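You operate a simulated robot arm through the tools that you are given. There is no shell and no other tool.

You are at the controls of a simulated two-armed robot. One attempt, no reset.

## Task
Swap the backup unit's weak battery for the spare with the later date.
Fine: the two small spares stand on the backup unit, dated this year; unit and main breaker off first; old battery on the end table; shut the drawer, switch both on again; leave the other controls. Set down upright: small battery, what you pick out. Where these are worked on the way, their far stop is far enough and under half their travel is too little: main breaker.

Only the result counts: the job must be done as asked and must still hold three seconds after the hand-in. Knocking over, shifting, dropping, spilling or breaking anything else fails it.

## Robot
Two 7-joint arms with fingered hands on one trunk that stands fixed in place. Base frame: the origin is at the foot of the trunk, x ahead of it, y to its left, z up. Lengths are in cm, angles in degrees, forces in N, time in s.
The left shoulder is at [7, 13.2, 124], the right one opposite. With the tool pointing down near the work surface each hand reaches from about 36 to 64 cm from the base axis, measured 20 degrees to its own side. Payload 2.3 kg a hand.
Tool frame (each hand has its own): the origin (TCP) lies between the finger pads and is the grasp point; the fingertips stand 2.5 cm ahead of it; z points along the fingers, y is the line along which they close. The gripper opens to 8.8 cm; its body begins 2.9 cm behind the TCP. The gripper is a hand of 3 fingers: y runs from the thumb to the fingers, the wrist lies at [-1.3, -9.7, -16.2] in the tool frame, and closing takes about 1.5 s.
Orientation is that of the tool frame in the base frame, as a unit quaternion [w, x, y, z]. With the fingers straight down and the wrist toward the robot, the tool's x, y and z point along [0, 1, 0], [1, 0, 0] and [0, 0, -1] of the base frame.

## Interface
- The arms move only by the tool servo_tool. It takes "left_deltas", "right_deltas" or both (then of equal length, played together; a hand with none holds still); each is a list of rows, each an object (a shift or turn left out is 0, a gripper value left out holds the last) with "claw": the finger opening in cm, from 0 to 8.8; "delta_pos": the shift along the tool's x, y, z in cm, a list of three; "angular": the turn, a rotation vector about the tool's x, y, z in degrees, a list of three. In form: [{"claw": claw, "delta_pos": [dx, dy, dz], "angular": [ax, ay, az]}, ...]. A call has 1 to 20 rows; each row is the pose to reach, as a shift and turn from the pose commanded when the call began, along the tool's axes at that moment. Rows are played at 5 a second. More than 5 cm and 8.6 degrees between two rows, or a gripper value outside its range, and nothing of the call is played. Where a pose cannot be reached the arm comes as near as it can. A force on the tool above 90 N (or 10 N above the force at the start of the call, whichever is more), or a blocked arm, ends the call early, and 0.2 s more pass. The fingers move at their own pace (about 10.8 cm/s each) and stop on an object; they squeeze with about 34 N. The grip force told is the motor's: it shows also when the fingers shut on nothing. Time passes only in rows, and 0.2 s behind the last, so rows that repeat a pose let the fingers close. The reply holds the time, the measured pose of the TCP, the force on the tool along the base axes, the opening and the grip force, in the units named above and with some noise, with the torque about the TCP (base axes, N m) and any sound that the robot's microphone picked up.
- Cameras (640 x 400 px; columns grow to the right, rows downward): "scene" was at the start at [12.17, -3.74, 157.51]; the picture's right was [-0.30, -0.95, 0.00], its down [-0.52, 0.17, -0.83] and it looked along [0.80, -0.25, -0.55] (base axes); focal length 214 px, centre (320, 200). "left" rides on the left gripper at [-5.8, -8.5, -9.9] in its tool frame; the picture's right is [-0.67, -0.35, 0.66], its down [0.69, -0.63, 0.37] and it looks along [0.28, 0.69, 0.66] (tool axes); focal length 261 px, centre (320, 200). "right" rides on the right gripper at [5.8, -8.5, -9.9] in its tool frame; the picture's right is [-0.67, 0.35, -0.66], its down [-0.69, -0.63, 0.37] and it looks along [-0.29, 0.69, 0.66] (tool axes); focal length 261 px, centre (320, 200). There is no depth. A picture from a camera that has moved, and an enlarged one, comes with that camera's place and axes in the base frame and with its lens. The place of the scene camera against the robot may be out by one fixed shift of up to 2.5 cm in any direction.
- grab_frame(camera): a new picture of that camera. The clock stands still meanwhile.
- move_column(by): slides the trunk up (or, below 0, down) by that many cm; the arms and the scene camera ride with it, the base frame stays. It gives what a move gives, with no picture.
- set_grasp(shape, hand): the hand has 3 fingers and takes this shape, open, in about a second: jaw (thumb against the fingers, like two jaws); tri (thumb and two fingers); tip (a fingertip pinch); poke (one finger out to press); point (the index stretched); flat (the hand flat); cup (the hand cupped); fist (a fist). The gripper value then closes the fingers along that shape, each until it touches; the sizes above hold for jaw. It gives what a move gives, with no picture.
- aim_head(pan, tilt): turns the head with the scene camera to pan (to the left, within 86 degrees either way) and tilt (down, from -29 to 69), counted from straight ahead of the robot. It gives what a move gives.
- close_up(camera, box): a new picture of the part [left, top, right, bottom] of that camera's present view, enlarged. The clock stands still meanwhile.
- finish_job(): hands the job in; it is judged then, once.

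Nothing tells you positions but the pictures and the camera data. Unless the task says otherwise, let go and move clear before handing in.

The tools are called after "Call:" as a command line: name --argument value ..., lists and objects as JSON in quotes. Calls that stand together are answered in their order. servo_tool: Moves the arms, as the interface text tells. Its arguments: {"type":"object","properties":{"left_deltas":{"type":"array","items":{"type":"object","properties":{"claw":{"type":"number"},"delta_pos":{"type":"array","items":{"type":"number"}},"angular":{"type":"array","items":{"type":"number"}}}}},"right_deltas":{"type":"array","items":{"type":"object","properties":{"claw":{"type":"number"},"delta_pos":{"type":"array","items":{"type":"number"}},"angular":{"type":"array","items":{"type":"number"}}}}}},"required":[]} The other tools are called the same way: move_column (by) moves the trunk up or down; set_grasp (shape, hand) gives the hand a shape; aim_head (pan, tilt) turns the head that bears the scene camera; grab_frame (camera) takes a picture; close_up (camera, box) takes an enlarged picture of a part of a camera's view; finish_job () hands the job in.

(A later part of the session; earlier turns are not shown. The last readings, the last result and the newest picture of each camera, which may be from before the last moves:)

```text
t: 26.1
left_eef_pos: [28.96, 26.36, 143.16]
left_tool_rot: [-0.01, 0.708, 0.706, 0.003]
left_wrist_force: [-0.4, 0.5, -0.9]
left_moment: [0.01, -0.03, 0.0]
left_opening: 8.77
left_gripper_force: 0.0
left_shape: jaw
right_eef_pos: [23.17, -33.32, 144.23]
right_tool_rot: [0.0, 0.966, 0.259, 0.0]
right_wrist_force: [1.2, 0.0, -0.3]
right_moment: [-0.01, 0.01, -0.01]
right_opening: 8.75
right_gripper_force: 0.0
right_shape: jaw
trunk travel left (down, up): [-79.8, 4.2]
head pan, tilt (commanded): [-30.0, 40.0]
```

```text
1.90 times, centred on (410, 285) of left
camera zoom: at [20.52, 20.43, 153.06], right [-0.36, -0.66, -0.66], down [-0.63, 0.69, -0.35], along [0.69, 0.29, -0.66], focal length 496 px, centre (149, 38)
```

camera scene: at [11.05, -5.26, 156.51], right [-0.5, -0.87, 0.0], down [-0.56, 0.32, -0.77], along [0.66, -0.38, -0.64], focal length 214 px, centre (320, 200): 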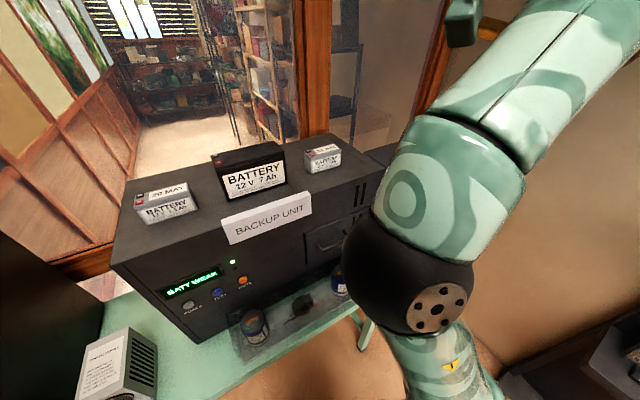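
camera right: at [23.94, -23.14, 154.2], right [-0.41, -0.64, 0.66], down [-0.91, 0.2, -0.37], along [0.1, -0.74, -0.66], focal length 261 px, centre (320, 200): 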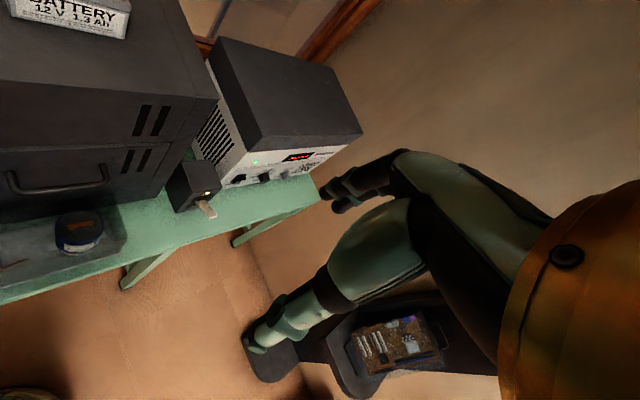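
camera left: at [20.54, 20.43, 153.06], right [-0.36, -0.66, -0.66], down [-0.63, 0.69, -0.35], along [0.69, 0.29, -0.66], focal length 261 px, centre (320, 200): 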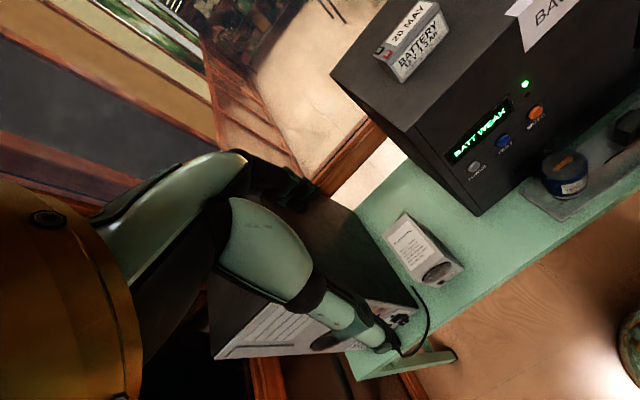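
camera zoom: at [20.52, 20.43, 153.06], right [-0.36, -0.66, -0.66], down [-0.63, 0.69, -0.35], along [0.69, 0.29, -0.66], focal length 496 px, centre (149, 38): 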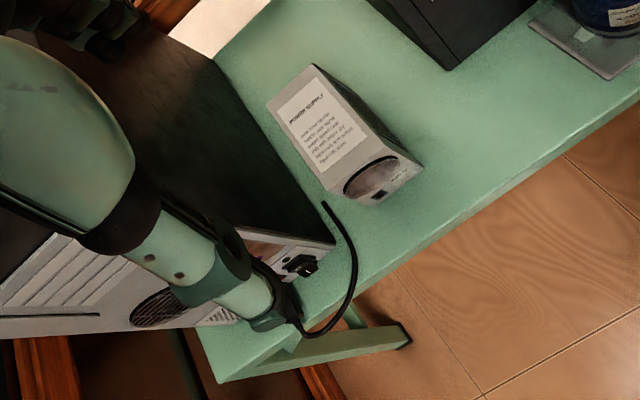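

The table top is about z≈80 with the front edge near x≈35. I'll zoom in further for a seam near y≈−48 beside the breaker.

Call:
close_up --camera "right" --box '[180, 190, 240, 250]'

Call:
close_up --camera "left" --box '[500, 100, 640, 220]'

Call:
aim_head --pan 30 --tilt 45

Call:
grab_frame --camera "scene"

Call:
close_up --camera "scene" --box '[150, 150, 350, 300]'

```text
6.67 times, centred on (210, 220) of right
camera zoom: at [23.91, -23.13, 154.21], right [-0.41, -0.64, 0.66], down [-0.91, 0.2, -0.37], along [0.1, -0.74, -0.66], focal length 1738 px, centre (1053, 67)
```

zoom: 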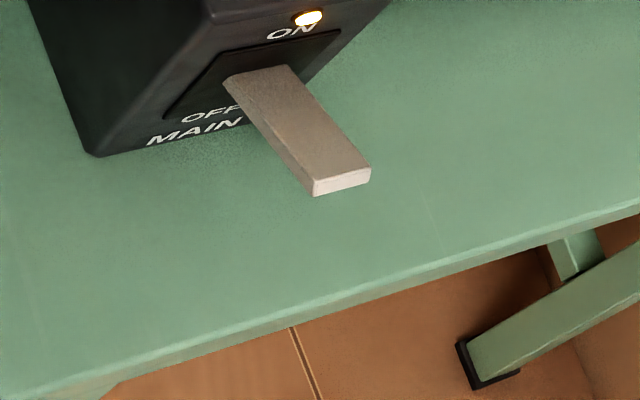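

```text
3.33 times, centred on (570, 160) of left
camera zoom: at [20.52, 20.43, 153.06], right [-0.36, -0.66, -0.66], down [-0.63, 0.69, -0.35], along [0.69, 0.29, -0.66], focal length 869 px, centre (-513, 333)
```

zoom: 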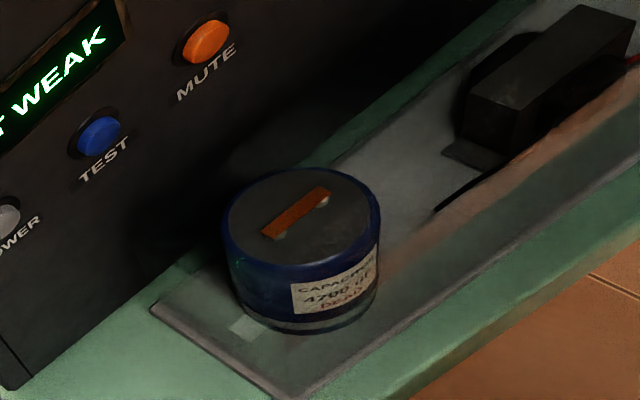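

```text
t: 27.4
left_eef_pos: [28.87, 26.39, 143.12]
left_tool_rot: [-0.01, 0.708, 0.706, 0.004]
left_wrist_force: [-0.4, 0.3, -0.5]
left_moment: [0.0, -0.05, 0.0]
left_opening: 8.76
left_gripper_force: 0.1
left_shape: jaw
right_eef_pos: [23.13, -33.43, 144.2]
right_tool_rot: [0.001, 0.966, 0.258, 0.0]
right_wrist_force: [1.0, -0.2, -0.3]
right_moment: [0.0, -0.02, 0.0]
right_opening: 8.77
right_gripper_force: 0.1
right_shape: jaw
trunk travel left (down, up): [-79.8, 4.2]
head pan, tilt (commanded): [30.0, 45.0]
```

```text
taken
camera scene: at [10.75, 3.04, 155.79], right [0.5, -0.87, 0.0], down [-0.61, -0.35, -0.71], along [0.61, 0.35, -0.71], focal length 214 px, centre (320, 200)
```

scene: 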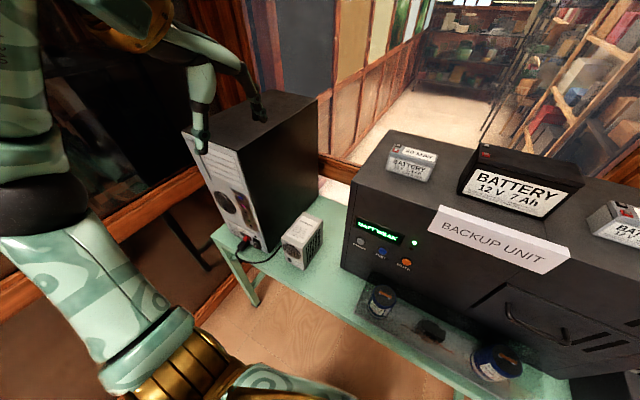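

```text
2.67 times, centred on (250, 225) of scene
camera zoom: at [10.75, 3.04, 155.79], right [0.5, -0.87, 0.0], down [-0.61, -0.35, -0.71], along [0.61, 0.35, -0.71], focal length 572 px, centre (507, 133)
```

zoom: 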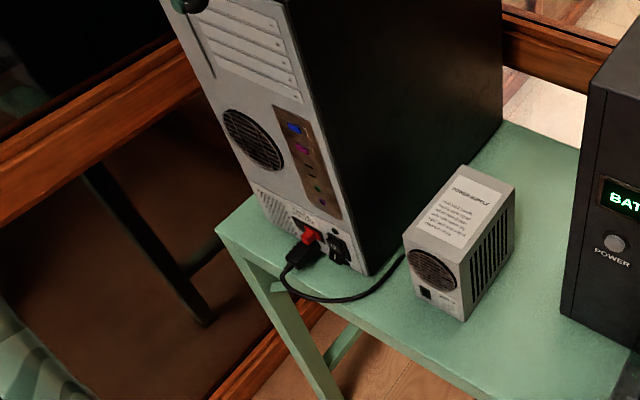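

There's a faint streak left of the breaker lever that could be a seam; I'll enlarge exactly there.

Call:
close_up --camera "right" --box '[160, 195, 200, 250]'

Call:
close_up --camera "right" --box '[200, 195, 260, 240]'

Call:
close_up --camera "scene" --box '[280, 200, 400, 300]'

```text
7.27 times, centred on (180, 222) of right
camera zoom: at [23.93, -23.14, 154.2], right [-0.41, -0.64, 0.66], down [-0.91, 0.2, -0.37], along [0.1, -0.74, -0.66], focal length 1896 px, centre (1338, 36)
```

zoom: 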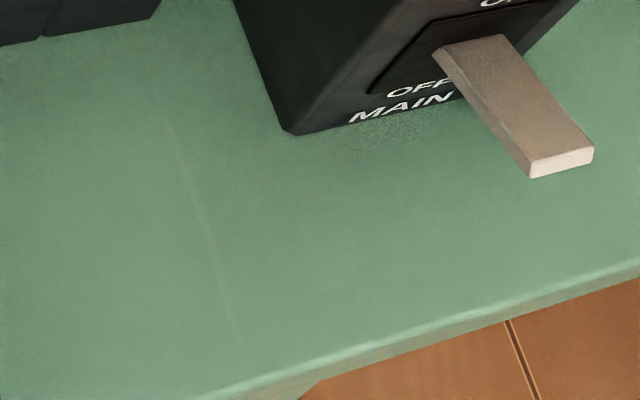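

```text
8.89 times, centred on (230, 218) of right
camera zoom: at [23.93, -23.14, 154.2], right [-0.41, -0.64, 0.66], down [-0.91, 0.2, -0.37], along [0.1, -0.74, -0.66], focal length 2317 px, centre (1120, 44)
```

zoom: 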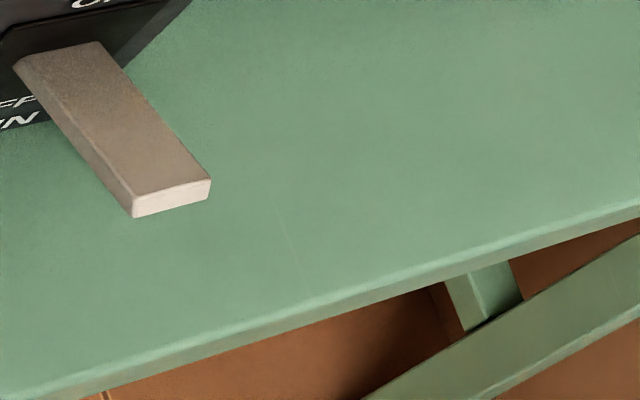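

```text
4.00 times, centred on (340, 250) of scene
camera zoom: at [10.75, 3.04, 155.79], right [0.5, -0.87, 0.0], down [-0.61, -0.35, -0.71], along [0.61, 0.35, -0.71], focal length 858 px, centre (240, 0)
```

zoom: 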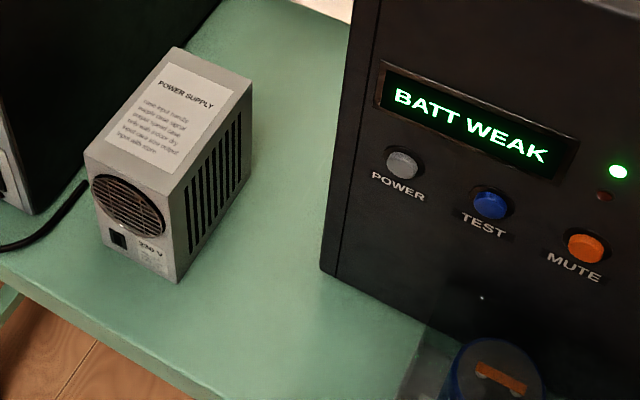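

No clear seam. Before deciding, I'll use the hand cameras to look at the area behind and beside the robot that the head cannot see.

Call:
servo_tool --right_deltas '[{"angular": [0, 0, 8]}, {"angular": [0, 0, 16]}, {"angular": [0, 0, 24]}, {"angular": [0, 0, 32]}, {"angular": [0, 0, 40]}, {"angular": [0, 0, 48]}, {"angular": [0, 0, 56]}, {"angular": [0, 0, 64]}, {"angular": [0, 0, 72]}, {"angular": [0, 0, 80]}]' --left_deltas '[{"angular": [0, 0, -8]}, {"angular": [0, 0, -16]}, {"angular": [0, 0, -24]}, {"angular": [0, 0, -32]}, {"angular": [0, 0, -40]}, {"angular": [0, 0, -48]}, {"angular": [0, 0, -56]}, {"angular": [0, 0, -64]}, {"angular": [0, 0, -72]}, {"angular": [0, 0, -80]}]'

Call:
grab_frame --camera "right"

Call:
grab_frame --camera "left"

```text
t: 29.6
left_eef_pos: [33.36, 25.76, 137.47]
left_tool_rot: [-0.007, 0.102, 0.995, 0.011]
left_wrist_force: [-0.5, -0.3, 0.1]
left_moment: [0.0, 0.0, -0.01]
left_opening: 8.82
left_gripper_force: 0.0
left_shape: jaw
left hand out of reach, approached as far as the arm can: row 1, 2, 3, 4, 5, 6, 7, 8, 9, 10
right_eef_pos: [7.02, -37.93, 134.38]
right_tool_rot: [-0.007, 0.933, -0.361, -0.008]
right_wrist_force: [-0.9, 0.0, -0.9]
right_moment: [-0.02, 0.0, 0.02]
right_opening: 8.79
right_gripper_force: 0.0
right_shape: jaw
right hand out of reach, approached as far as the arm can: row 4, 5, 6, 7, 8, 9, 10
trunk travel left (down, up): [-79.8, 4.2]
head pan, tilt (commanded): [30.0, 45.0]
```

```text
taken
camera right: at [17.18, -35.7, 144.21], right [-0.72, 0.18, 0.67], down [-0.08, 0.93, -0.35], along [-0.69, -0.31, -0.66], focal length 261 px, centre (320, 200)
```

right: 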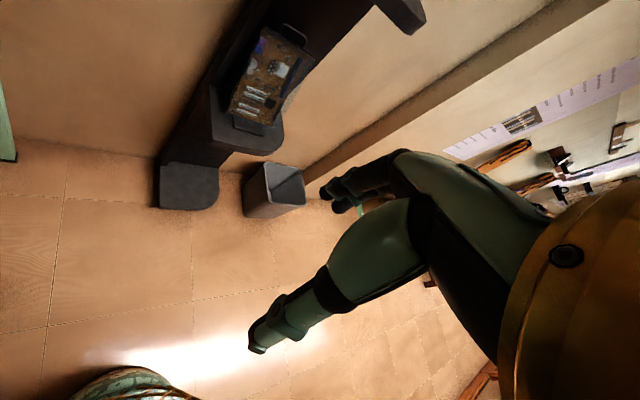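

```text
taken
camera left: at [37.48, 16.09, 147.34], right [0.58, -0.46, -0.67], down [-0.8, -0.47, -0.37], along [-0.15, 0.75, -0.64], focal length 261 px, centre (320, 200)
```

left: 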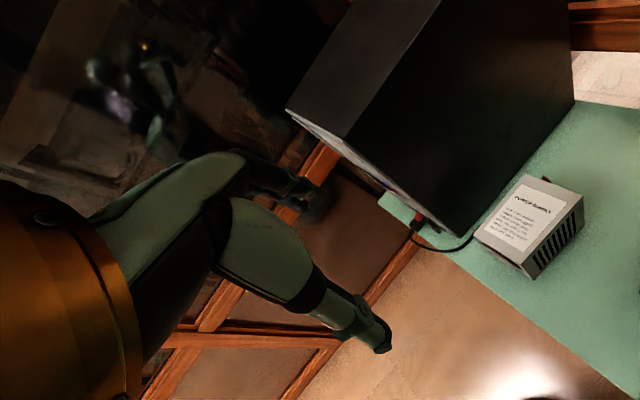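

Nothing else stands near the robot, so the "end table" must be the short right end section of the row (own legs at y≈−47 and −105), right of the breaker. My estimates: unit front face x≈49, top z≈122, POWER button (49, 13, 101), drawer handle (47, −24…−33, 103), breaker lever tip (38, −55, 88), JUN battery (59.5, −32, on top). First I bring the left hand to a forward-pointing pose to press POWER.

Call:
servo_tool --left_deltas '[{"delta_pos": [-0.4, -0.7, 1.2], "angular": [0, 0, 8]}, {"delta_pos": [-0.8, -1.4, 2.5], "angular": [0, 0, 16]}, {"delta_pos": [-1.2, -2.1, 3.7], "angular": [0, 0, 24]}, {"delta_pos": [-1.6, -2.8, 5], "angular": [0, 0, 32]}, {"delta_pos": [-2, -3.5, 6.2], "angular": [0, 0, 40]}, {"delta_pos": [-2.5, -4.2, 7.5], "angular": [0, 0, 48]}, {"delta_pos": [-3, -5, 8.7], "angular": [0, 0, 56]}, {"delta_pos": [-3.5, -6, 10], "angular": [0, 0, 64]}, {"delta_pos": [-4, -7, 11.2], "angular": [0, 0, 72]}, {"delta_pos": [-4.1, -7.1, 12.5], "angular": [0, 0, 78]}, {"delta_pos": [-4.1, -7.1, 12.5], "angular": [0, 0, 78]}]'

Call:
servo_tool --left_deltas '[{"angular": [-8, 0, 0]}, {"angular": [-16, 0, 0]}, {"angular": [-24, 0, 0]}, {"angular": [-32, 0, 0]}, {"angular": [-40, 0, 0]}, {"angular": [-48, 0, 0]}, {"angular": [-56, 0, 0]}, {"angular": [-64, 0, 0]}, {"angular": [-72, 0, 0]}, {"angular": [-80, 0, 0]}, {"angular": [-88, 0, 0]}, {"angular": [-88, 0, 0]}]'

Call:
grab_frame --camera "left"

Call:
grab_frame --camera "scene"

```text
t: 32.0
left_eef_pos: [35.78, 18.75, 125.02]
left_tool_rot: [-0.01, 0.697, 0.717, 0.004]
left_wrist_force: [0.2, -0.1, 0.1]
left_moment: [0.03, 0.02, -0.01]
left_opening: 8.76
left_gripper_force: 0.1
left_shape: jaw
right_eef_pos: [7.11, -37.68, 134.36]
right_tool_rot: [-0.006, 0.933, -0.361, -0.007]
right_wrist_force: [0.1, -0.2, 0.7]
right_moment: [0.0, -0.05, 0.03]
right_opening: 8.78
right_gripper_force: 0.0
right_shape: jaw
trunk travel left (down, up): [-79.8, 4.2]
head pan, tilt (commanded): [30.0, 45.0]
```

```text
t: 34.6
left_eef_pos: [38.76, 18.88, 123.07]
left_tool_rot: [0.477, 0.507, 0.514, 0.502]
left_wrist_force: [0.0, -0.2, 0.0]
left_moment: [0.01, 0.01, -0.06]
left_opening: 8.77
left_gripper_force: 0.1
left_shape: jaw
left hand out of reach, approached as far as the arm can: row 4, 5, 6, 7, 8, 9, 10, 11, 12
right_eef_pos: [7.09, -37.63, 134.4]
right_tool_rot: [-0.007, 0.933, -0.36, -0.007]
right_wrist_force: [0.2, 0.2, 0.3]
right_moment: [-0.02, 0.03, 0.0]
right_opening: 8.79
right_gripper_force: 0.1
right_shape: jaw
trunk travel left (down, up): [-79.8, 4.2]
head pan, tilt (commanded): [30.0, 45.0]
```

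```text
taken
camera left: at [28.78, 12.83, 114.99], right [0.66, -0.64, -0.39], down [0.32, 0.71, -0.63], along [0.68, 0.29, 0.67], focal length 261 px, centre (320, 200)
```

left: 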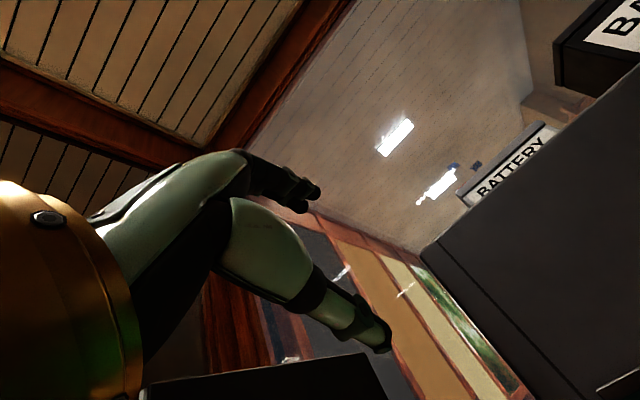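

```text
taken
camera scene: at [10.77, 3.03, 155.78], right [0.5, -0.87, 0.0], down [-0.61, -0.35, -0.71], along [0.61, 0.35, -0.71], focal length 214 px, centre (320, 200)
```

scene: 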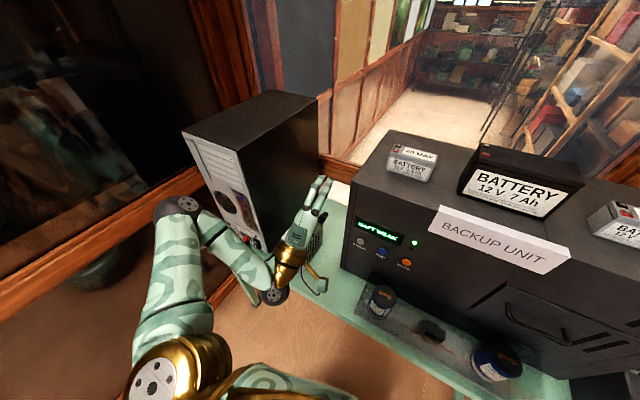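

The left hand now points forward. I'll set it to poke, move it back a little and see where the fingertip is.

Call:
set_grasp --hand "left" --shape "poke"

Call:
grab_frame --camera "left"

Call:
close_up --camera "scene" --box '[220, 140, 440, 310]'

```text
t: 35.5
left_eef_pos: [38.76, 18.75, 123.14]
left_tool_rot: [0.477, 0.508, 0.514, 0.501]
left_wrist_force: [0.2, 0.1, 0.6]
left_moment: [0.03, -0.04, 0.01]
left_opening: 0.0
left_gripper_force: 0.0
left_shape: poke
right_eef_pos: [7.23, -37.44, 134.53]
right_tool_rot: [-0.006, 0.932, -0.361, -0.007]
right_wrist_force: [0.0, -0.7, -0.1]
right_moment: [0.04, 0.0, -0.01]
right_opening: 8.81
right_gripper_force: 0.0
right_shape: jaw
trunk travel left (down, up): [-79.8, 4.2]
head pan, tilt (commanded): [30.0, 45.0]
```

```text
taken
camera left: at [28.79, 12.84, 115.01], right [0.66, -0.64, -0.39], down [0.32, 0.71, -0.63], along [0.68, 0.29, 0.67], focal length 261 px, centre (320, 200)
```

left: 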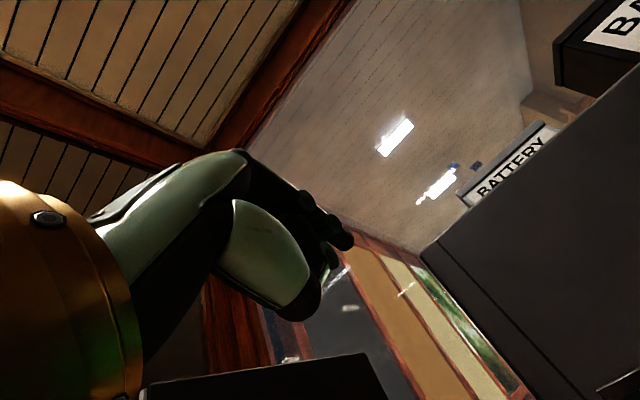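

```text
2.35 times, centred on (330, 225) of scene
camera zoom: at [10.75, 3.04, 155.78], right [0.5, -0.87, 0.0], down [-0.61, -0.35, -0.71], along [0.61, 0.35, -0.71], focal length 505 px, centre (296, 141)
```

zoom: 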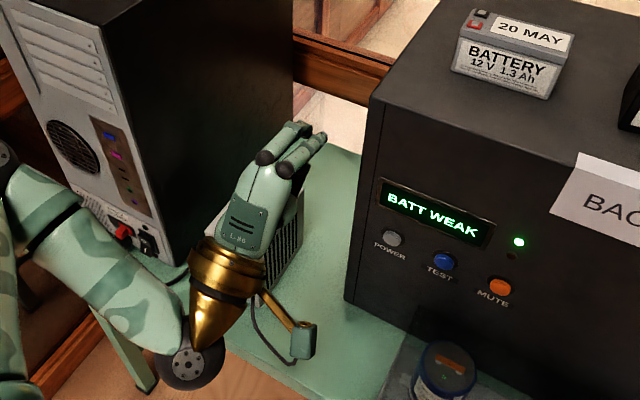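

I need a better look at the poking finger; I'll zoom in from both cameras.

Call:
close_up --camera "scene" --box '[290, 170, 350, 240]'

Call:
close_up --camera "left" --box '[180, 130, 380, 330]'

```text
5.71 times, centred on (320, 205) of scene
camera zoom: at [10.75, 3.04, 155.78], right [0.5, -0.87, 0.0], down [-0.61, -0.35, -0.71], along [0.61, 0.35, -0.71], focal length 1226 px, centre (320, 171)
```

zoom: 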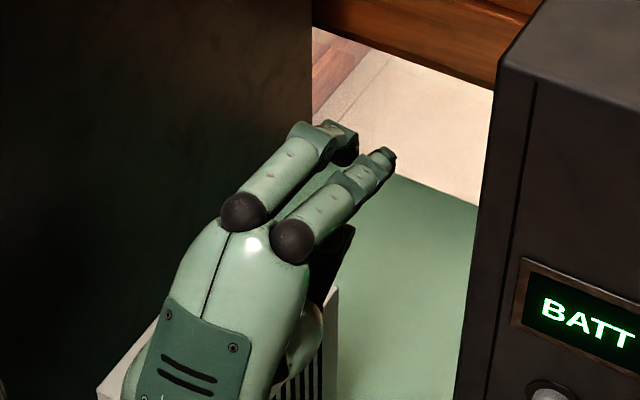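

```text
2.00 times, centred on (280, 230) of left
camera zoom: at [28.79, 12.84, 115.01], right [0.66, -0.64, -0.39], down [0.32, 0.71, -0.63], along [0.68, 0.29, 0.67], focal length 521 px, centre (400, 140)
```

zoom: 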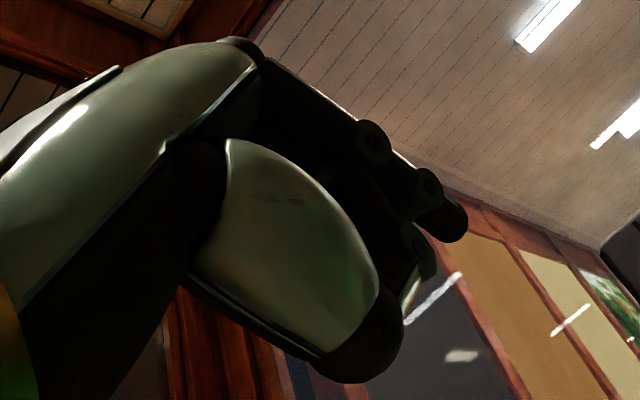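

The poking finger's tip sits about 1.1 cm toward tool −x and 2.3 cm ahead of the TCP. I'll lower the left hand to the POWER button's height, staying back from the panel.

Call:
servo_tool --left_deltas '[{"delta_pos": [-1, -4, 0]}, {"delta_pos": [-2, -8, 0]}, {"delta_pos": [-3, -12, 0]}, {"delta_pos": [-4, -16, 0]}, {"delta_pos": [-5, -20, 0]}, {"delta_pos": [-5.1, -21.9, 0.8]}, {"delta_pos": [-5.1, -21.9, 0.8]}]'

Call:
grab_frame --camera "left"

Call:
close_up --camera "scene" --box '[240, 180, 460, 330]'

```text
t: 37.1
left_eef_pos: [38.81, 14.27, 101.1]
left_tool_rot: [0.476, 0.507, 0.514, 0.501]
left_wrist_force: [-0.7, -0.1, -0.3]
left_moment: [0.0, -0.04, -0.01]
left_opening: 0.0
left_gripper_force: 0.0
left_shape: poke
right_eef_pos: [7.07, -37.54, 134.48]
right_tool_rot: [-0.006, 0.933, -0.36, -0.008]
right_wrist_force: [0.9, -0.3, 0.3]
right_moment: [0.01, 0.0, -0.02]
right_opening: 8.78
right_gripper_force: 0.1
right_shape: jaw
trunk travel left (down, up): [-79.8, 4.2]
head pan, tilt (commanded): [30.0, 45.0]
```

```text
taken
camera left: at [28.73, 8.29, 92.97], right [0.66, -0.64, -0.39], down [0.32, 0.71, -0.63], along [0.68, 0.29, 0.67], focal length 261 px, centre (320, 200)
```

left: 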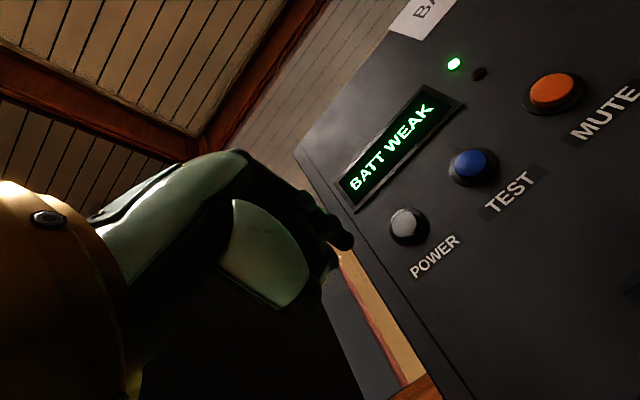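

```text
2.67 times, centred on (350, 255) of scene
camera zoom: at [10.76, 3.05, 155.78], right [0.5, -0.87, 0.0], down [-0.61, -0.35, -0.71], along [0.61, 0.35, -0.71], focal length 572 px, centre (240, 53)
```

zoom: 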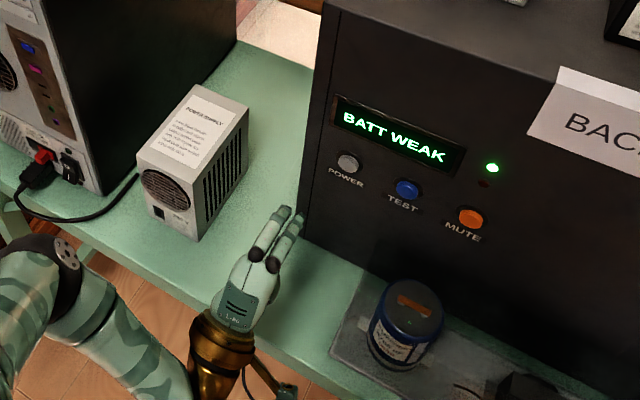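

The POWER button triangulates to about (47.5, 11.0, 102.9). I'll align the fingertip in front of it and advance part of the way.

Call:
servo_tool --left_deltas '[{"delta_pos": [-1.1, 1.1, 0]}, {"delta_pos": [-2.2, 2.1, 1]}, {"delta_pos": [-2.2, 2.1, 3]}, {"delta_pos": [-2.2, 2.1, 4.3]}, {"delta_pos": [-2.2, 2.1, 4.3]}]'

Call:
close_up --camera "left" --box '[240, 100, 560, 300]'

Call:
close_up --camera "scene" --box '[310, 200, 430, 290]'

```text
t: 38.3
left_eef_pos: [43.28, 12.15, 102.67]
left_tool_rot: [0.475, 0.508, 0.515, 0.502]
left_wrist_force: [1.1, -0.4, -0.2]
left_moment: [-0.01, -0.03, 0.01]
left_opening: 0.0
left_gripper_force: 0.0
left_shape: poke
right_eef_pos: [7.04, -37.73, 134.41]
right_tool_rot: [-0.007, 0.933, -0.361, -0.007]
right_wrist_force: [0.0, 0.1, 0.6]
right_moment: [0.0, 0.01, -0.03]
right_opening: 8.78
right_gripper_force: 0.1
right_shape: jaw
trunk travel left (down, up): [-79.8, 4.2]
head pan, tilt (commanded): [30.0, 45.0]
```

```text
2.00 times, centred on (400, 200) of left
camera zoom: at [33.13, 6.13, 94.77], right [0.66, -0.64, -0.39], down [0.32, 0.71, -0.63], along [0.68, 0.29, 0.67], focal length 521 px, centre (160, 200)
```

zoom: 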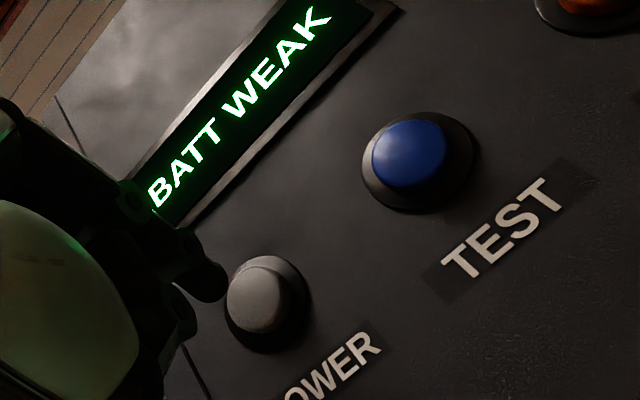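

```text
4.44 times, centred on (370, 245) of scene
camera zoom: at [10.73, 3.03, 155.79], right [0.5, -0.87, 0.0], down [-0.61, -0.35, -0.71], along [0.61, 0.35, -0.71], focal length 953 px, centre (98, 0)
```

zoom: 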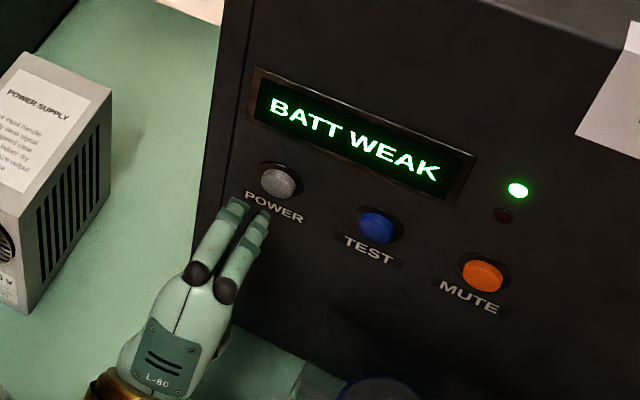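

Fingertip and button line up within about half a centimetre. I'll advance in small steps and watch the force.

Call:
servo_tool --left_deltas '[{"delta_pos": [0, 0, 0.5]}, {"delta_pos": [0, 0, 1.0]}, {"delta_pos": [0, 0, 1.4]}]'

Call:
close_up --camera "left" --box '[240, 100, 560, 300]'

Call:
close_up --camera "scene" --box '[310, 200, 430, 290]'

```text
t: 39.1
left_eef_pos: [44.56, 12.13, 102.75]
left_tool_rot: [0.476, 0.507, 0.514, 0.502]
left_wrist_force: [-0.5, 1.2, 0.1]
left_moment: [-0.02, 0.0, -0.02]
left_opening: 0.02
left_gripper_force: 0.2
left_shape: poke
right_eef_pos: [7.05, -37.57, 134.44]
right_tool_rot: [-0.007, 0.933, -0.361, -0.007]
right_wrist_force: [-0.5, -0.4, -0.4]
right_moment: [0.02, 0.0, -0.01]
right_opening: 8.77
right_gripper_force: 0.1
right_shape: jaw
trunk travel left (down, up): [-79.8, 4.2]
head pan, tilt (commanded): [30.0, 45.0]
```

```text
2.00 times, centred on (400, 200) of left
camera zoom: at [34.61, 6.16, 94.7], right [0.66, -0.64, -0.39], down [0.32, 0.71, -0.63], along [0.68, 0.29, 0.67], focal length 521 px, centre (160, 200)
```

zoom: 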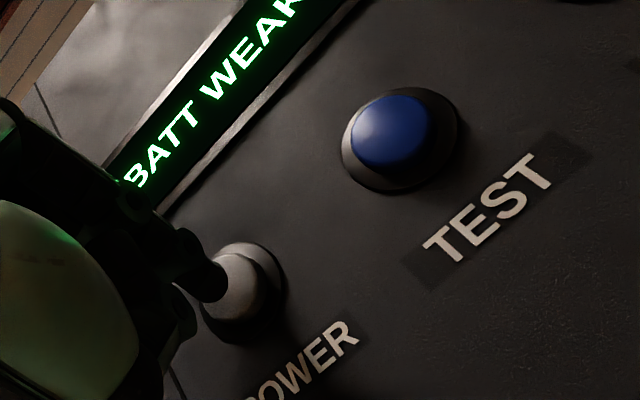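

```text
4.44 times, centred on (370, 245) of scene
camera zoom: at [10.76, 3.03, 155.78], right [0.5, -0.87, 0.0], down [-0.61, -0.35, -0.71], along [0.61, 0.35, -0.71], focal length 953 px, centre (98, 0)
```

zoom: 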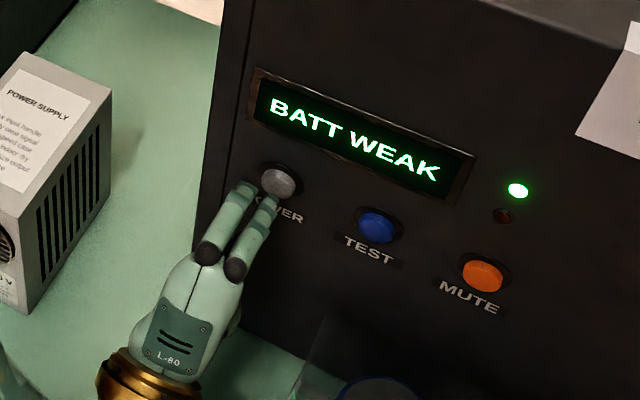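

The tip is close to touching the button, nicely on it. Pressing on with small steps.

Call:
servo_tool --left_deltas '[{"delta_pos": [0, 0, 0.3]}, {"delta_pos": [0, 0, 0.6]}, {"delta_pos": [0, 0, 0.8]}]'

Call:
close_up --camera "left" --box '[240, 100, 560, 300]'

Call:
close_up --camera "scene" --box '[310, 200, 430, 290]'

```text
t: 39.9
left_eef_pos: [45.37, 12.02, 102.85]
left_tool_rot: [0.476, 0.507, 0.514, 0.502]
left_wrist_force: [-1.2, 0.4, 0.0]
left_moment: [0.0, -0.01, 0.02]
left_opening: 0.03
left_gripper_force: 0.1
left_shape: poke
right_eef_pos: [6.94, -37.55, 134.44]
right_tool_rot: [-0.007, 0.933, -0.361, -0.007]
right_wrist_force: [-0.2, -0.4, 0.5]
right_moment: [0.0, -0.02, 0.01]
right_opening: 8.81
right_gripper_force: 0.0
right_shape: jaw
trunk travel left (down, up): [-79.8, 4.2]
head pan, tilt (commanded): [30.0, 45.0]
```

```text
2.00 times, centred on (400, 200) of left
camera zoom: at [35.34, 6.07, 94.74], right [0.66, -0.64, -0.39], down [0.32, 0.71, -0.63], along [0.68, 0.29, 0.67], focal length 521 px, centre (160, 200)
```

zoom: 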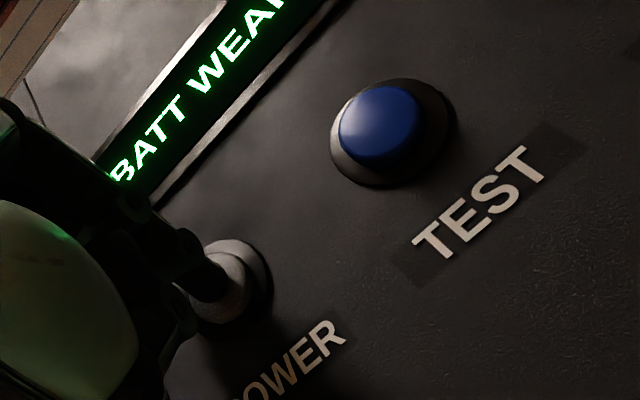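

```text
4.44 times, centred on (370, 245) of scene
camera zoom: at [10.64, 3.03, 155.79], right [0.5, -0.87, 0.0], down [-0.61, -0.35, -0.71], along [0.61, 0.35, -0.71], focal length 953 px, centre (98, 0)
```

zoom: 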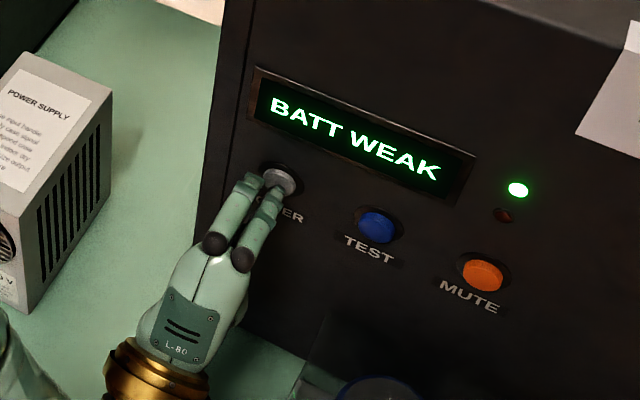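

Contact seems imminent; one more small advance.

Call:
servo_tool --left_deltas '[{"delta_pos": [0, 0, 0.2]}, {"delta_pos": [0, 0, 0.4]}]'

Call:
close_up --camera "scene" --box '[310, 200, 430, 290]'

```text
t: 40.5
left_eef_pos: [45.81, 12.07, 102.97]
left_tool_rot: [0.477, 0.506, 0.513, 0.502]
left_wrist_force: [-5.3, -1.6, -1.0]
left_moment: [0.0, 0.05, -0.07]
left_opening: 0.0
left_gripper_force: 0.1
left_shape: poke
right_eef_pos: [6.76, -37.64, 134.44]
right_tool_rot: [-0.007, 0.932, -0.361, -0.006]
right_wrist_force: [-0.2, -0.2, 0.6]
right_moment: [0.04, -0.01, -0.01]
right_opening: 8.81
right_gripper_force: 0.1
right_shape: jaw
trunk travel left (down, up): [-79.8, 4.2]
head pan, tilt (commanded): [30.0, 45.0]
heard: click
```

```text
4.44 times, centred on (370, 245) of scene
camera zoom: at [10.42, 2.97, 155.81], right [0.5, -0.87, 0.0], down [-0.61, -0.35, -0.71], along [0.61, 0.35, -0.71], focal length 953 px, centre (98, 0)
```

zoom: 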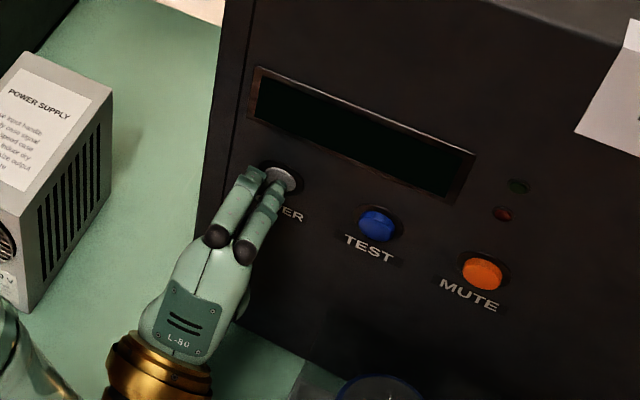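

A click was heard and the display went dark: the unit is off. I retract the left hand straight back and out of the way, then turn to the breaker with the right hand.

Call:
servo_tool --left_deltas '[{"delta_pos": [0, 0, -1]}, {"delta_pos": [0, 0, -3.5]}, {"delta_pos": [0, 0, -7]}, {"delta_pos": [1, 4, -8]}, {"delta_pos": [4, 8, -8]}, {"delta_pos": [8, 11, -8]}, {"delta_pos": [12, 11, -8]}, {"delta_pos": [14, 11, -8]}]'

Call:
servo_tool --right_deltas '[{"angular": [0, 0, -8]}, {"angular": [0, 0, -16]}, {"angular": [0, 0, -24]}, {"angular": [0, 0, -32]}, {"angular": [0, 0, -40]}, {"angular": [0, 0, -48]}, {"angular": [0, 0, -56]}, {"angular": [0, 0, -64]}, {"angular": [0, 0, -72]}, {"angular": [0, 0, -80]}]'

Call:
aim_head --pan -40 --tilt 45

Call:
grab_frame --camera "scene"

```text
t: 42.3
left_eef_pos: [38.03, 25.54, 114.48]
left_tool_rot: [0.477, 0.508, 0.514, 0.5]
left_wrist_force: [-0.7, 0.2, -1.2]
left_moment: [-0.04, 0.01, 0.03]
left_opening: 0.01
left_gripper_force: 0.1
left_shape: poke
right_eef_pos: [7.05, -37.66, 134.43]
right_tool_rot: [-0.006, 0.933, -0.361, -0.007]
right_wrist_force: [-0.3, -0.6, -0.7]
right_moment: [0.01, -0.01, 0.0]
right_opening: 8.8
right_gripper_force: 0.1
right_shape: jaw
trunk travel left (down, up): [-79.8, 4.2]
head pan, tilt (commanded): [30.0, 45.0]
```

```text
t: 44.5
left_eef_pos: [38.09, 25.74, 114.52]
left_tool_rot: [0.476, 0.507, 0.514, 0.502]
left_wrist_force: [-0.7, 0.0, -0.2]
left_moment: [0.02, 0.02, 0.01]
left_opening: 0.0
left_gripper_force: 0.1
left_shape: poke
right_eef_pos: [7.37, -37.06, 134.33]
right_tool_rot: [-0.009, 0.946, 0.324, -0.001]
right_wrist_force: [-0.8, 0.3, 0.5]
right_moment: [0.0, -0.01, -0.01]
right_opening: 8.78
right_gripper_force: 0.1
right_shape: jaw
trunk travel left (down, up): [-79.8, 4.2]
head pan, tilt (commanded): [30.0, 45.0]
```

```text
t: 45.9
left_eef_pos: [38.16, 25.65, 114.45]
left_tool_rot: [0.477, 0.508, 0.514, 0.501]
left_wrist_force: [-0.1, -0.6, 0.0]
left_moment: [0.01, 0.04, -0.04]
left_opening: 0.0
left_gripper_force: 0.0
left_shape: poke
right_eef_pos: [7.46, -37.11, 134.48]
right_tool_rot: [-0.01, 0.947, 0.322, -0.002]
right_wrist_force: [0.5, 0.6, 0.7]
right_moment: [-0.02, -0.01, -0.03]
right_opening: 8.81
right_gripper_force: 0.0
right_shape: jaw
trunk travel left (down, up): [-79.8, 4.2]
head pan, tilt (commanded): [-40.0, 45.0]
```

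```text
taken
camera scene: at [9.94, -6.24, 155.79], right [-0.64, -0.77, 0.0], down [-0.54, 0.45, -0.71], along [0.54, -0.45, -0.71], focal length 214 px, centre (320, 200)
```

scene: 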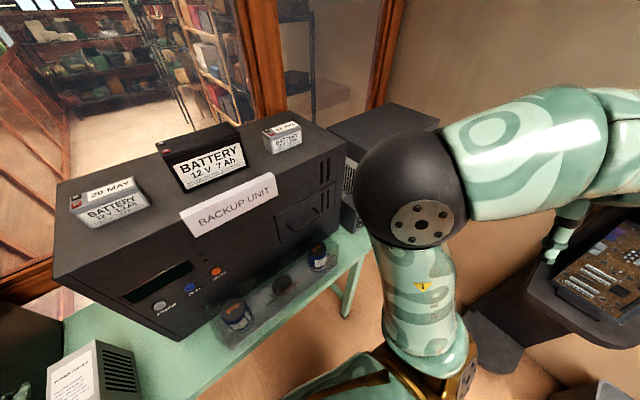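

The right arm comes next. I plan to hold the breaker lever from its two sides with the tool pointing forward, so first I move the right hand to free space in front of the bench and turn it.

Call:
servo_tool --right_deltas '[{"delta_pos": [0.9, 2.1, 2.7], "angular": [0, 0, 5.4]}, {"delta_pos": [1.9, 4.3, 5.4], "angular": [0, 0, 10.8]}, {"delta_pos": [2.8, 6.5, 8.1], "angular": [0, 0, 16.2]}, {"delta_pos": [3.8, 8.7, 10.8], "angular": [0, 0, 21.6]}, {"delta_pos": [4.7, 10.9, 13.5], "angular": [0, 0, 27]}, {"delta_pos": [5.6, 13, 16.2], "angular": [0, 0, 32.4]}, {"delta_pos": [6.6, 15.2, 19], "angular": [0, 0, 38]}, {"delta_pos": [6.6, 15.2, 19], "angular": [0, 0, 38]}]'

Call:
servo_tool --right_deltas '[{"angular": [0, 8, 0]}, {"angular": [0, 16, 0]}, {"angular": [0, 24, 0]}, {"angular": [0, 32, 0]}, {"angular": [0, 40, 0]}, {"angular": [0, 48, 0]}, {"angular": [0, 56, 0]}, {"angular": [0, 64, 0]}, {"angular": [0, 72, 0]}, {"angular": [0, 80, 0]}, {"angular": [0, 88, 0]}, {"angular": [0, 90, 0]}, {"angular": [0, 90, 0]}]'

Call:
grab_frame --camera "right"

Call:
grab_frame --camera "scene"

```text
t: 47.7
left_eef_pos: [38.15, 25.68, 114.44]
left_tool_rot: [0.477, 0.508, 0.514, 0.501]
left_wrist_force: [-0.1, 0.6, -0.1]
left_moment: [0.04, -0.03, -0.01]
left_opening: 0.02
left_gripper_force: 0.0
left_shape: poke
right_eef_pos: [21.67, -45.05, 115.35]
right_tool_rot: [-0.008, 1.0, -0.002, -0.004]
right_wrist_force: [0.0, 0.1, -0.3]
right_moment: [-0.01, -0.02, 0.02]
right_opening: 8.77
right_gripper_force: 0.0
right_shape: jaw
trunk travel left (down, up): [-79.8, 4.2]
head pan, tilt (commanded): [-40.0, 45.0]
```

```text
t: 50.5
left_eef_pos: [38.04, 25.81, 114.48]
left_tool_rot: [0.477, 0.507, 0.514, 0.501]
left_wrist_force: [0.4, 0.6, 0.0]
left_moment: [0.03, 0.03, -0.01]
left_opening: 0.0
left_gripper_force: 0.1
left_shape: poke
right_eef_pos: [21.72, -44.72, 115.29]
right_tool_rot: [-0.003, 0.709, -0.009, 0.705]
right_wrist_force: [0.1, 1.3, -0.1]
right_moment: [0.0, 0.0, 0.02]
right_opening: 8.79
right_gripper_force: 0.0
right_shape: jaw
right hand out of reach, approached as far as the arm can: row 5, 6, 7, 8, 9
trunk travel left (down, up): [-79.8, 4.2]
head pan, tilt (commanded): [-40.0, 45.0]
```

```text
taken
camera right: at [11.87, -36.29, 121.35], right [-0.66, -0.33, -0.67], down [0.36, 0.64, -0.68], along [0.65, -0.69, -0.3], focal length 261 px, centre (320, 200)
```

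right: 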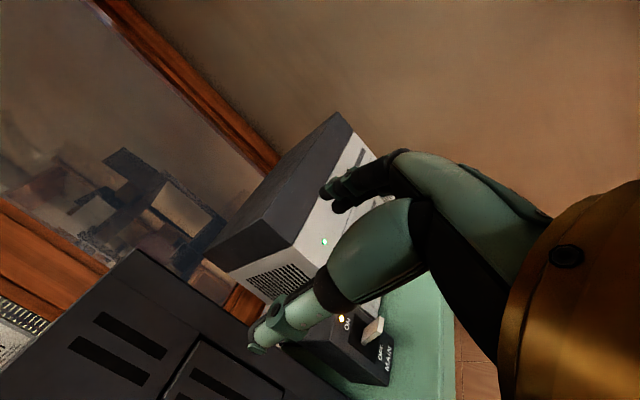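

```text
taken
camera scene: at [9.93, -6.23, 155.79], right [-0.64, -0.77, 0.0], down [-0.54, 0.45, -0.71], along [0.54, -0.45, -0.71], focal length 214 px, centre (320, 200)
```

scene: 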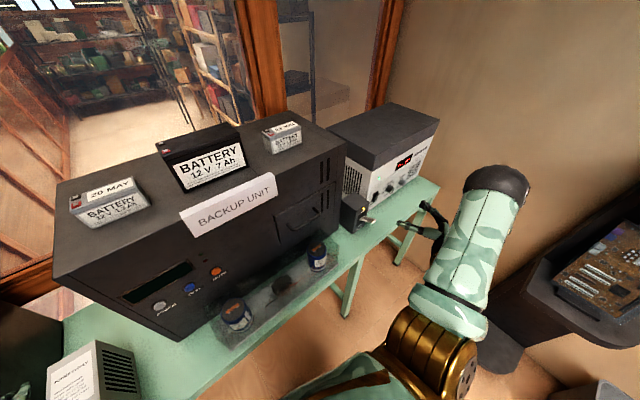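

Orientation is right. I'll lower the right hand to lever height, still in front of the bench edge, and look at the lever from there.

Call:
servo_tool --right_deltas '[{"delta_pos": [-4, 1.7, 0]}, {"delta_pos": [-8, 3.4, 0]}, {"delta_pos": [-12, 5.1, 0]}, {"delta_pos": [-16, 6.8, 0]}, {"delta_pos": [-20, 8.5, 0]}, {"delta_pos": [-23, 10.3, 2]}, {"delta_pos": [-23, 10.3, 2]}]'

Call:
grab_frame --camera "right"

Call:
close_up --camera "scene" --box '[320, 160, 480, 270]'

```text
t: 52.1
left_eef_pos: [38.12, 25.68, 114.65]
left_tool_rot: [0.477, 0.507, 0.514, 0.501]
left_wrist_force: [0.5, 0.5, -0.2]
left_moment: [0.02, -0.01, 0.02]
left_opening: 0.0
left_gripper_force: 0.1
left_shape: poke
right_eef_pos: [23.75, -54.71, 91.89]
right_tool_rot: [-0.005, 0.71, -0.008, 0.704]
right_wrist_force: [0.3, 0.3, 0.6]
right_moment: [-0.02, 0.02, 0.01]
right_opening: 8.8
right_gripper_force: 0.2
right_shape: jaw
trunk travel left (down, up): [-79.8, 4.2]
head pan, tilt (commanded): [-40.0, 45.0]
```

```text
taken
camera right: at [13.77, -46.29, 97.99], right [-0.66, -0.33, -0.67], down [0.36, 0.64, -0.68], along [0.65, -0.69, -0.3], focal length 261 px, centre (320, 200)
```

right: 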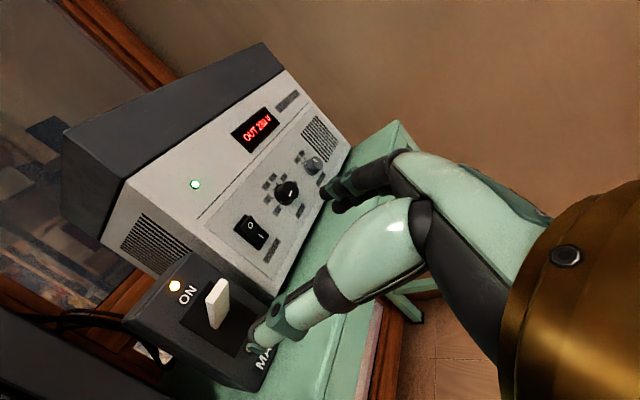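

```text
3.64 times, centred on (400, 215) of scene
camera zoom: at [9.92, -6.25, 155.79], right [-0.64, -0.77, 0.0], down [-0.54, 0.45, -0.71], along [0.54, -0.45, -0.71], focal length 780 px, centre (29, 146)
```

zoom: 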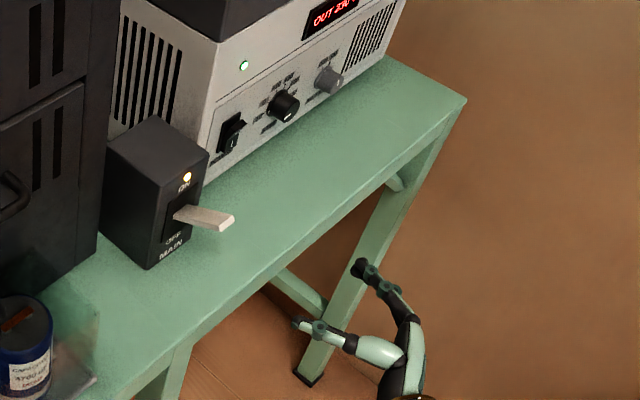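

I can see the lever well from here. Zooming in on it to get its pose.

Call:
close_up --camera "right" --box '[120, 230, 300, 390]'

Call:
close_up --camera "scene" --box '[340, 180, 400, 240]'

```text
2.50 times, centred on (210, 310) of right
camera zoom: at [13.77, -46.29, 97.99], right [-0.66, -0.33, -0.67], down [0.36, 0.64, -0.68], along [0.65, -0.69, -0.3], focal length 652 px, centre (595, -75)
```

zoom: 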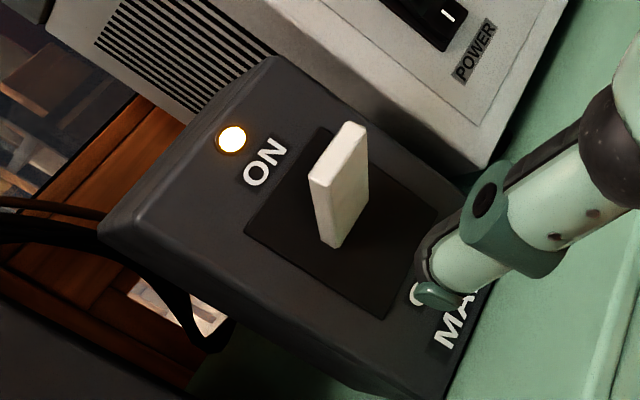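

```text
6.67 times, centred on (370, 210) of scene
camera zoom: at [9.92, -6.25, 155.79], right [-0.64, -0.77, 0.0], down [-0.54, 0.45, -0.71], along [0.54, -0.45, -0.71], focal length 1430 px, centre (-13, 133)
```

zoom: 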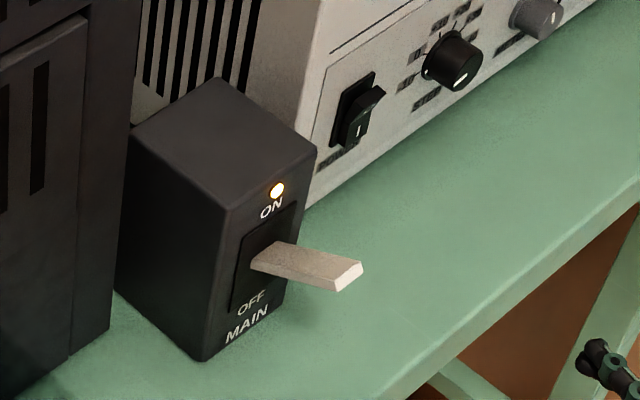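

The lever (ON) tilts up about 30° with its tip near (37.5, −54, 91.3) and its root near (42.5, −54, 88.5). I'll bring the open fingers up either side of it with the hand forward, then check before closing.

Call:
servo_tool --right_deltas '[{"claw": 5.5, "delta_pos": [0, -0.5, 2]}, {"claw": 5.5, "delta_pos": [0, -0.9, 4.5]}, {"claw": 5.5, "delta_pos": [0, -0.9, 7]}, {"claw": 5.5, "delta_pos": [0, -0.9, 9]}, {"claw": 5.5, "delta_pos": [0, -0.9, 9]}]'

Call:
grab_frame --camera "right"

Call:
close_up --camera "scene" --box '[320, 160, 440, 240]'

```text
t: 53.3
left_eef_pos: [37.99, 25.61, 114.38]
left_tool_rot: [0.476, 0.507, 0.514, 0.502]
left_wrist_force: [0.7, -0.3, -0.2]
left_moment: [-0.03, 0.01, -0.01]
left_opening: 0.01
left_gripper_force: 0.0
left_shape: poke
right_eef_pos: [32.6, -53.58, 92.2]
right_tool_rot: [-0.009, 0.707, -0.005, 0.707]
right_wrist_force: [-0.2, 0.1, -0.2]
right_moment: [0.0, 0.0, 0.01]
right_opening: 5.52
right_gripper_force: 0.1
right_shape: jaw
right hand out of reach, approached as far as the arm can: row 4
trunk travel left (down, up): [-79.8, 4.2]
head pan, tilt (commanded): [-40.0, 45.0]
```

```text
taken
camera right: at [22.49, -45.21, 98.14], right [-0.65, -0.34, -0.68], down [0.36, 0.65, -0.67], along [0.66, -0.68, -0.3], focal length 261 px, centre (320, 200)
```

right: 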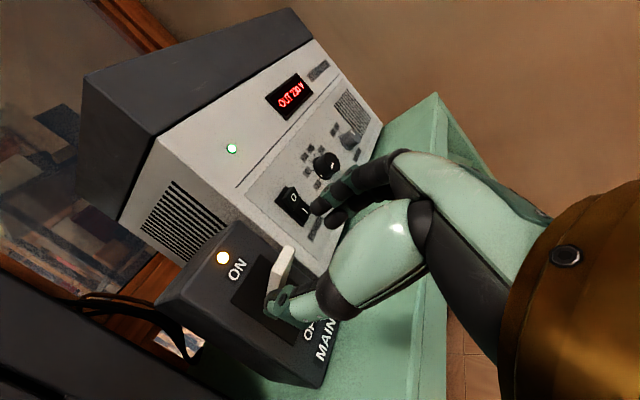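

```text
5.00 times, centred on (380, 200) of scene
camera zoom: at [9.91, -6.27, 155.79], right [-0.64, -0.77, 0.0], down [-0.54, 0.45, -0.71], along [0.54, -0.45, -0.71], focal length 1072 px, centre (20, 200)
```

zoom: 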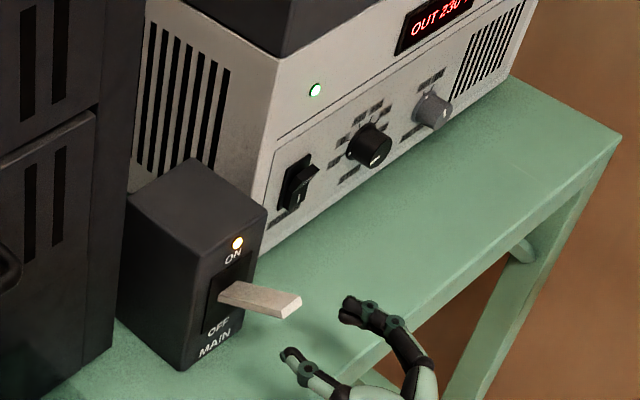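

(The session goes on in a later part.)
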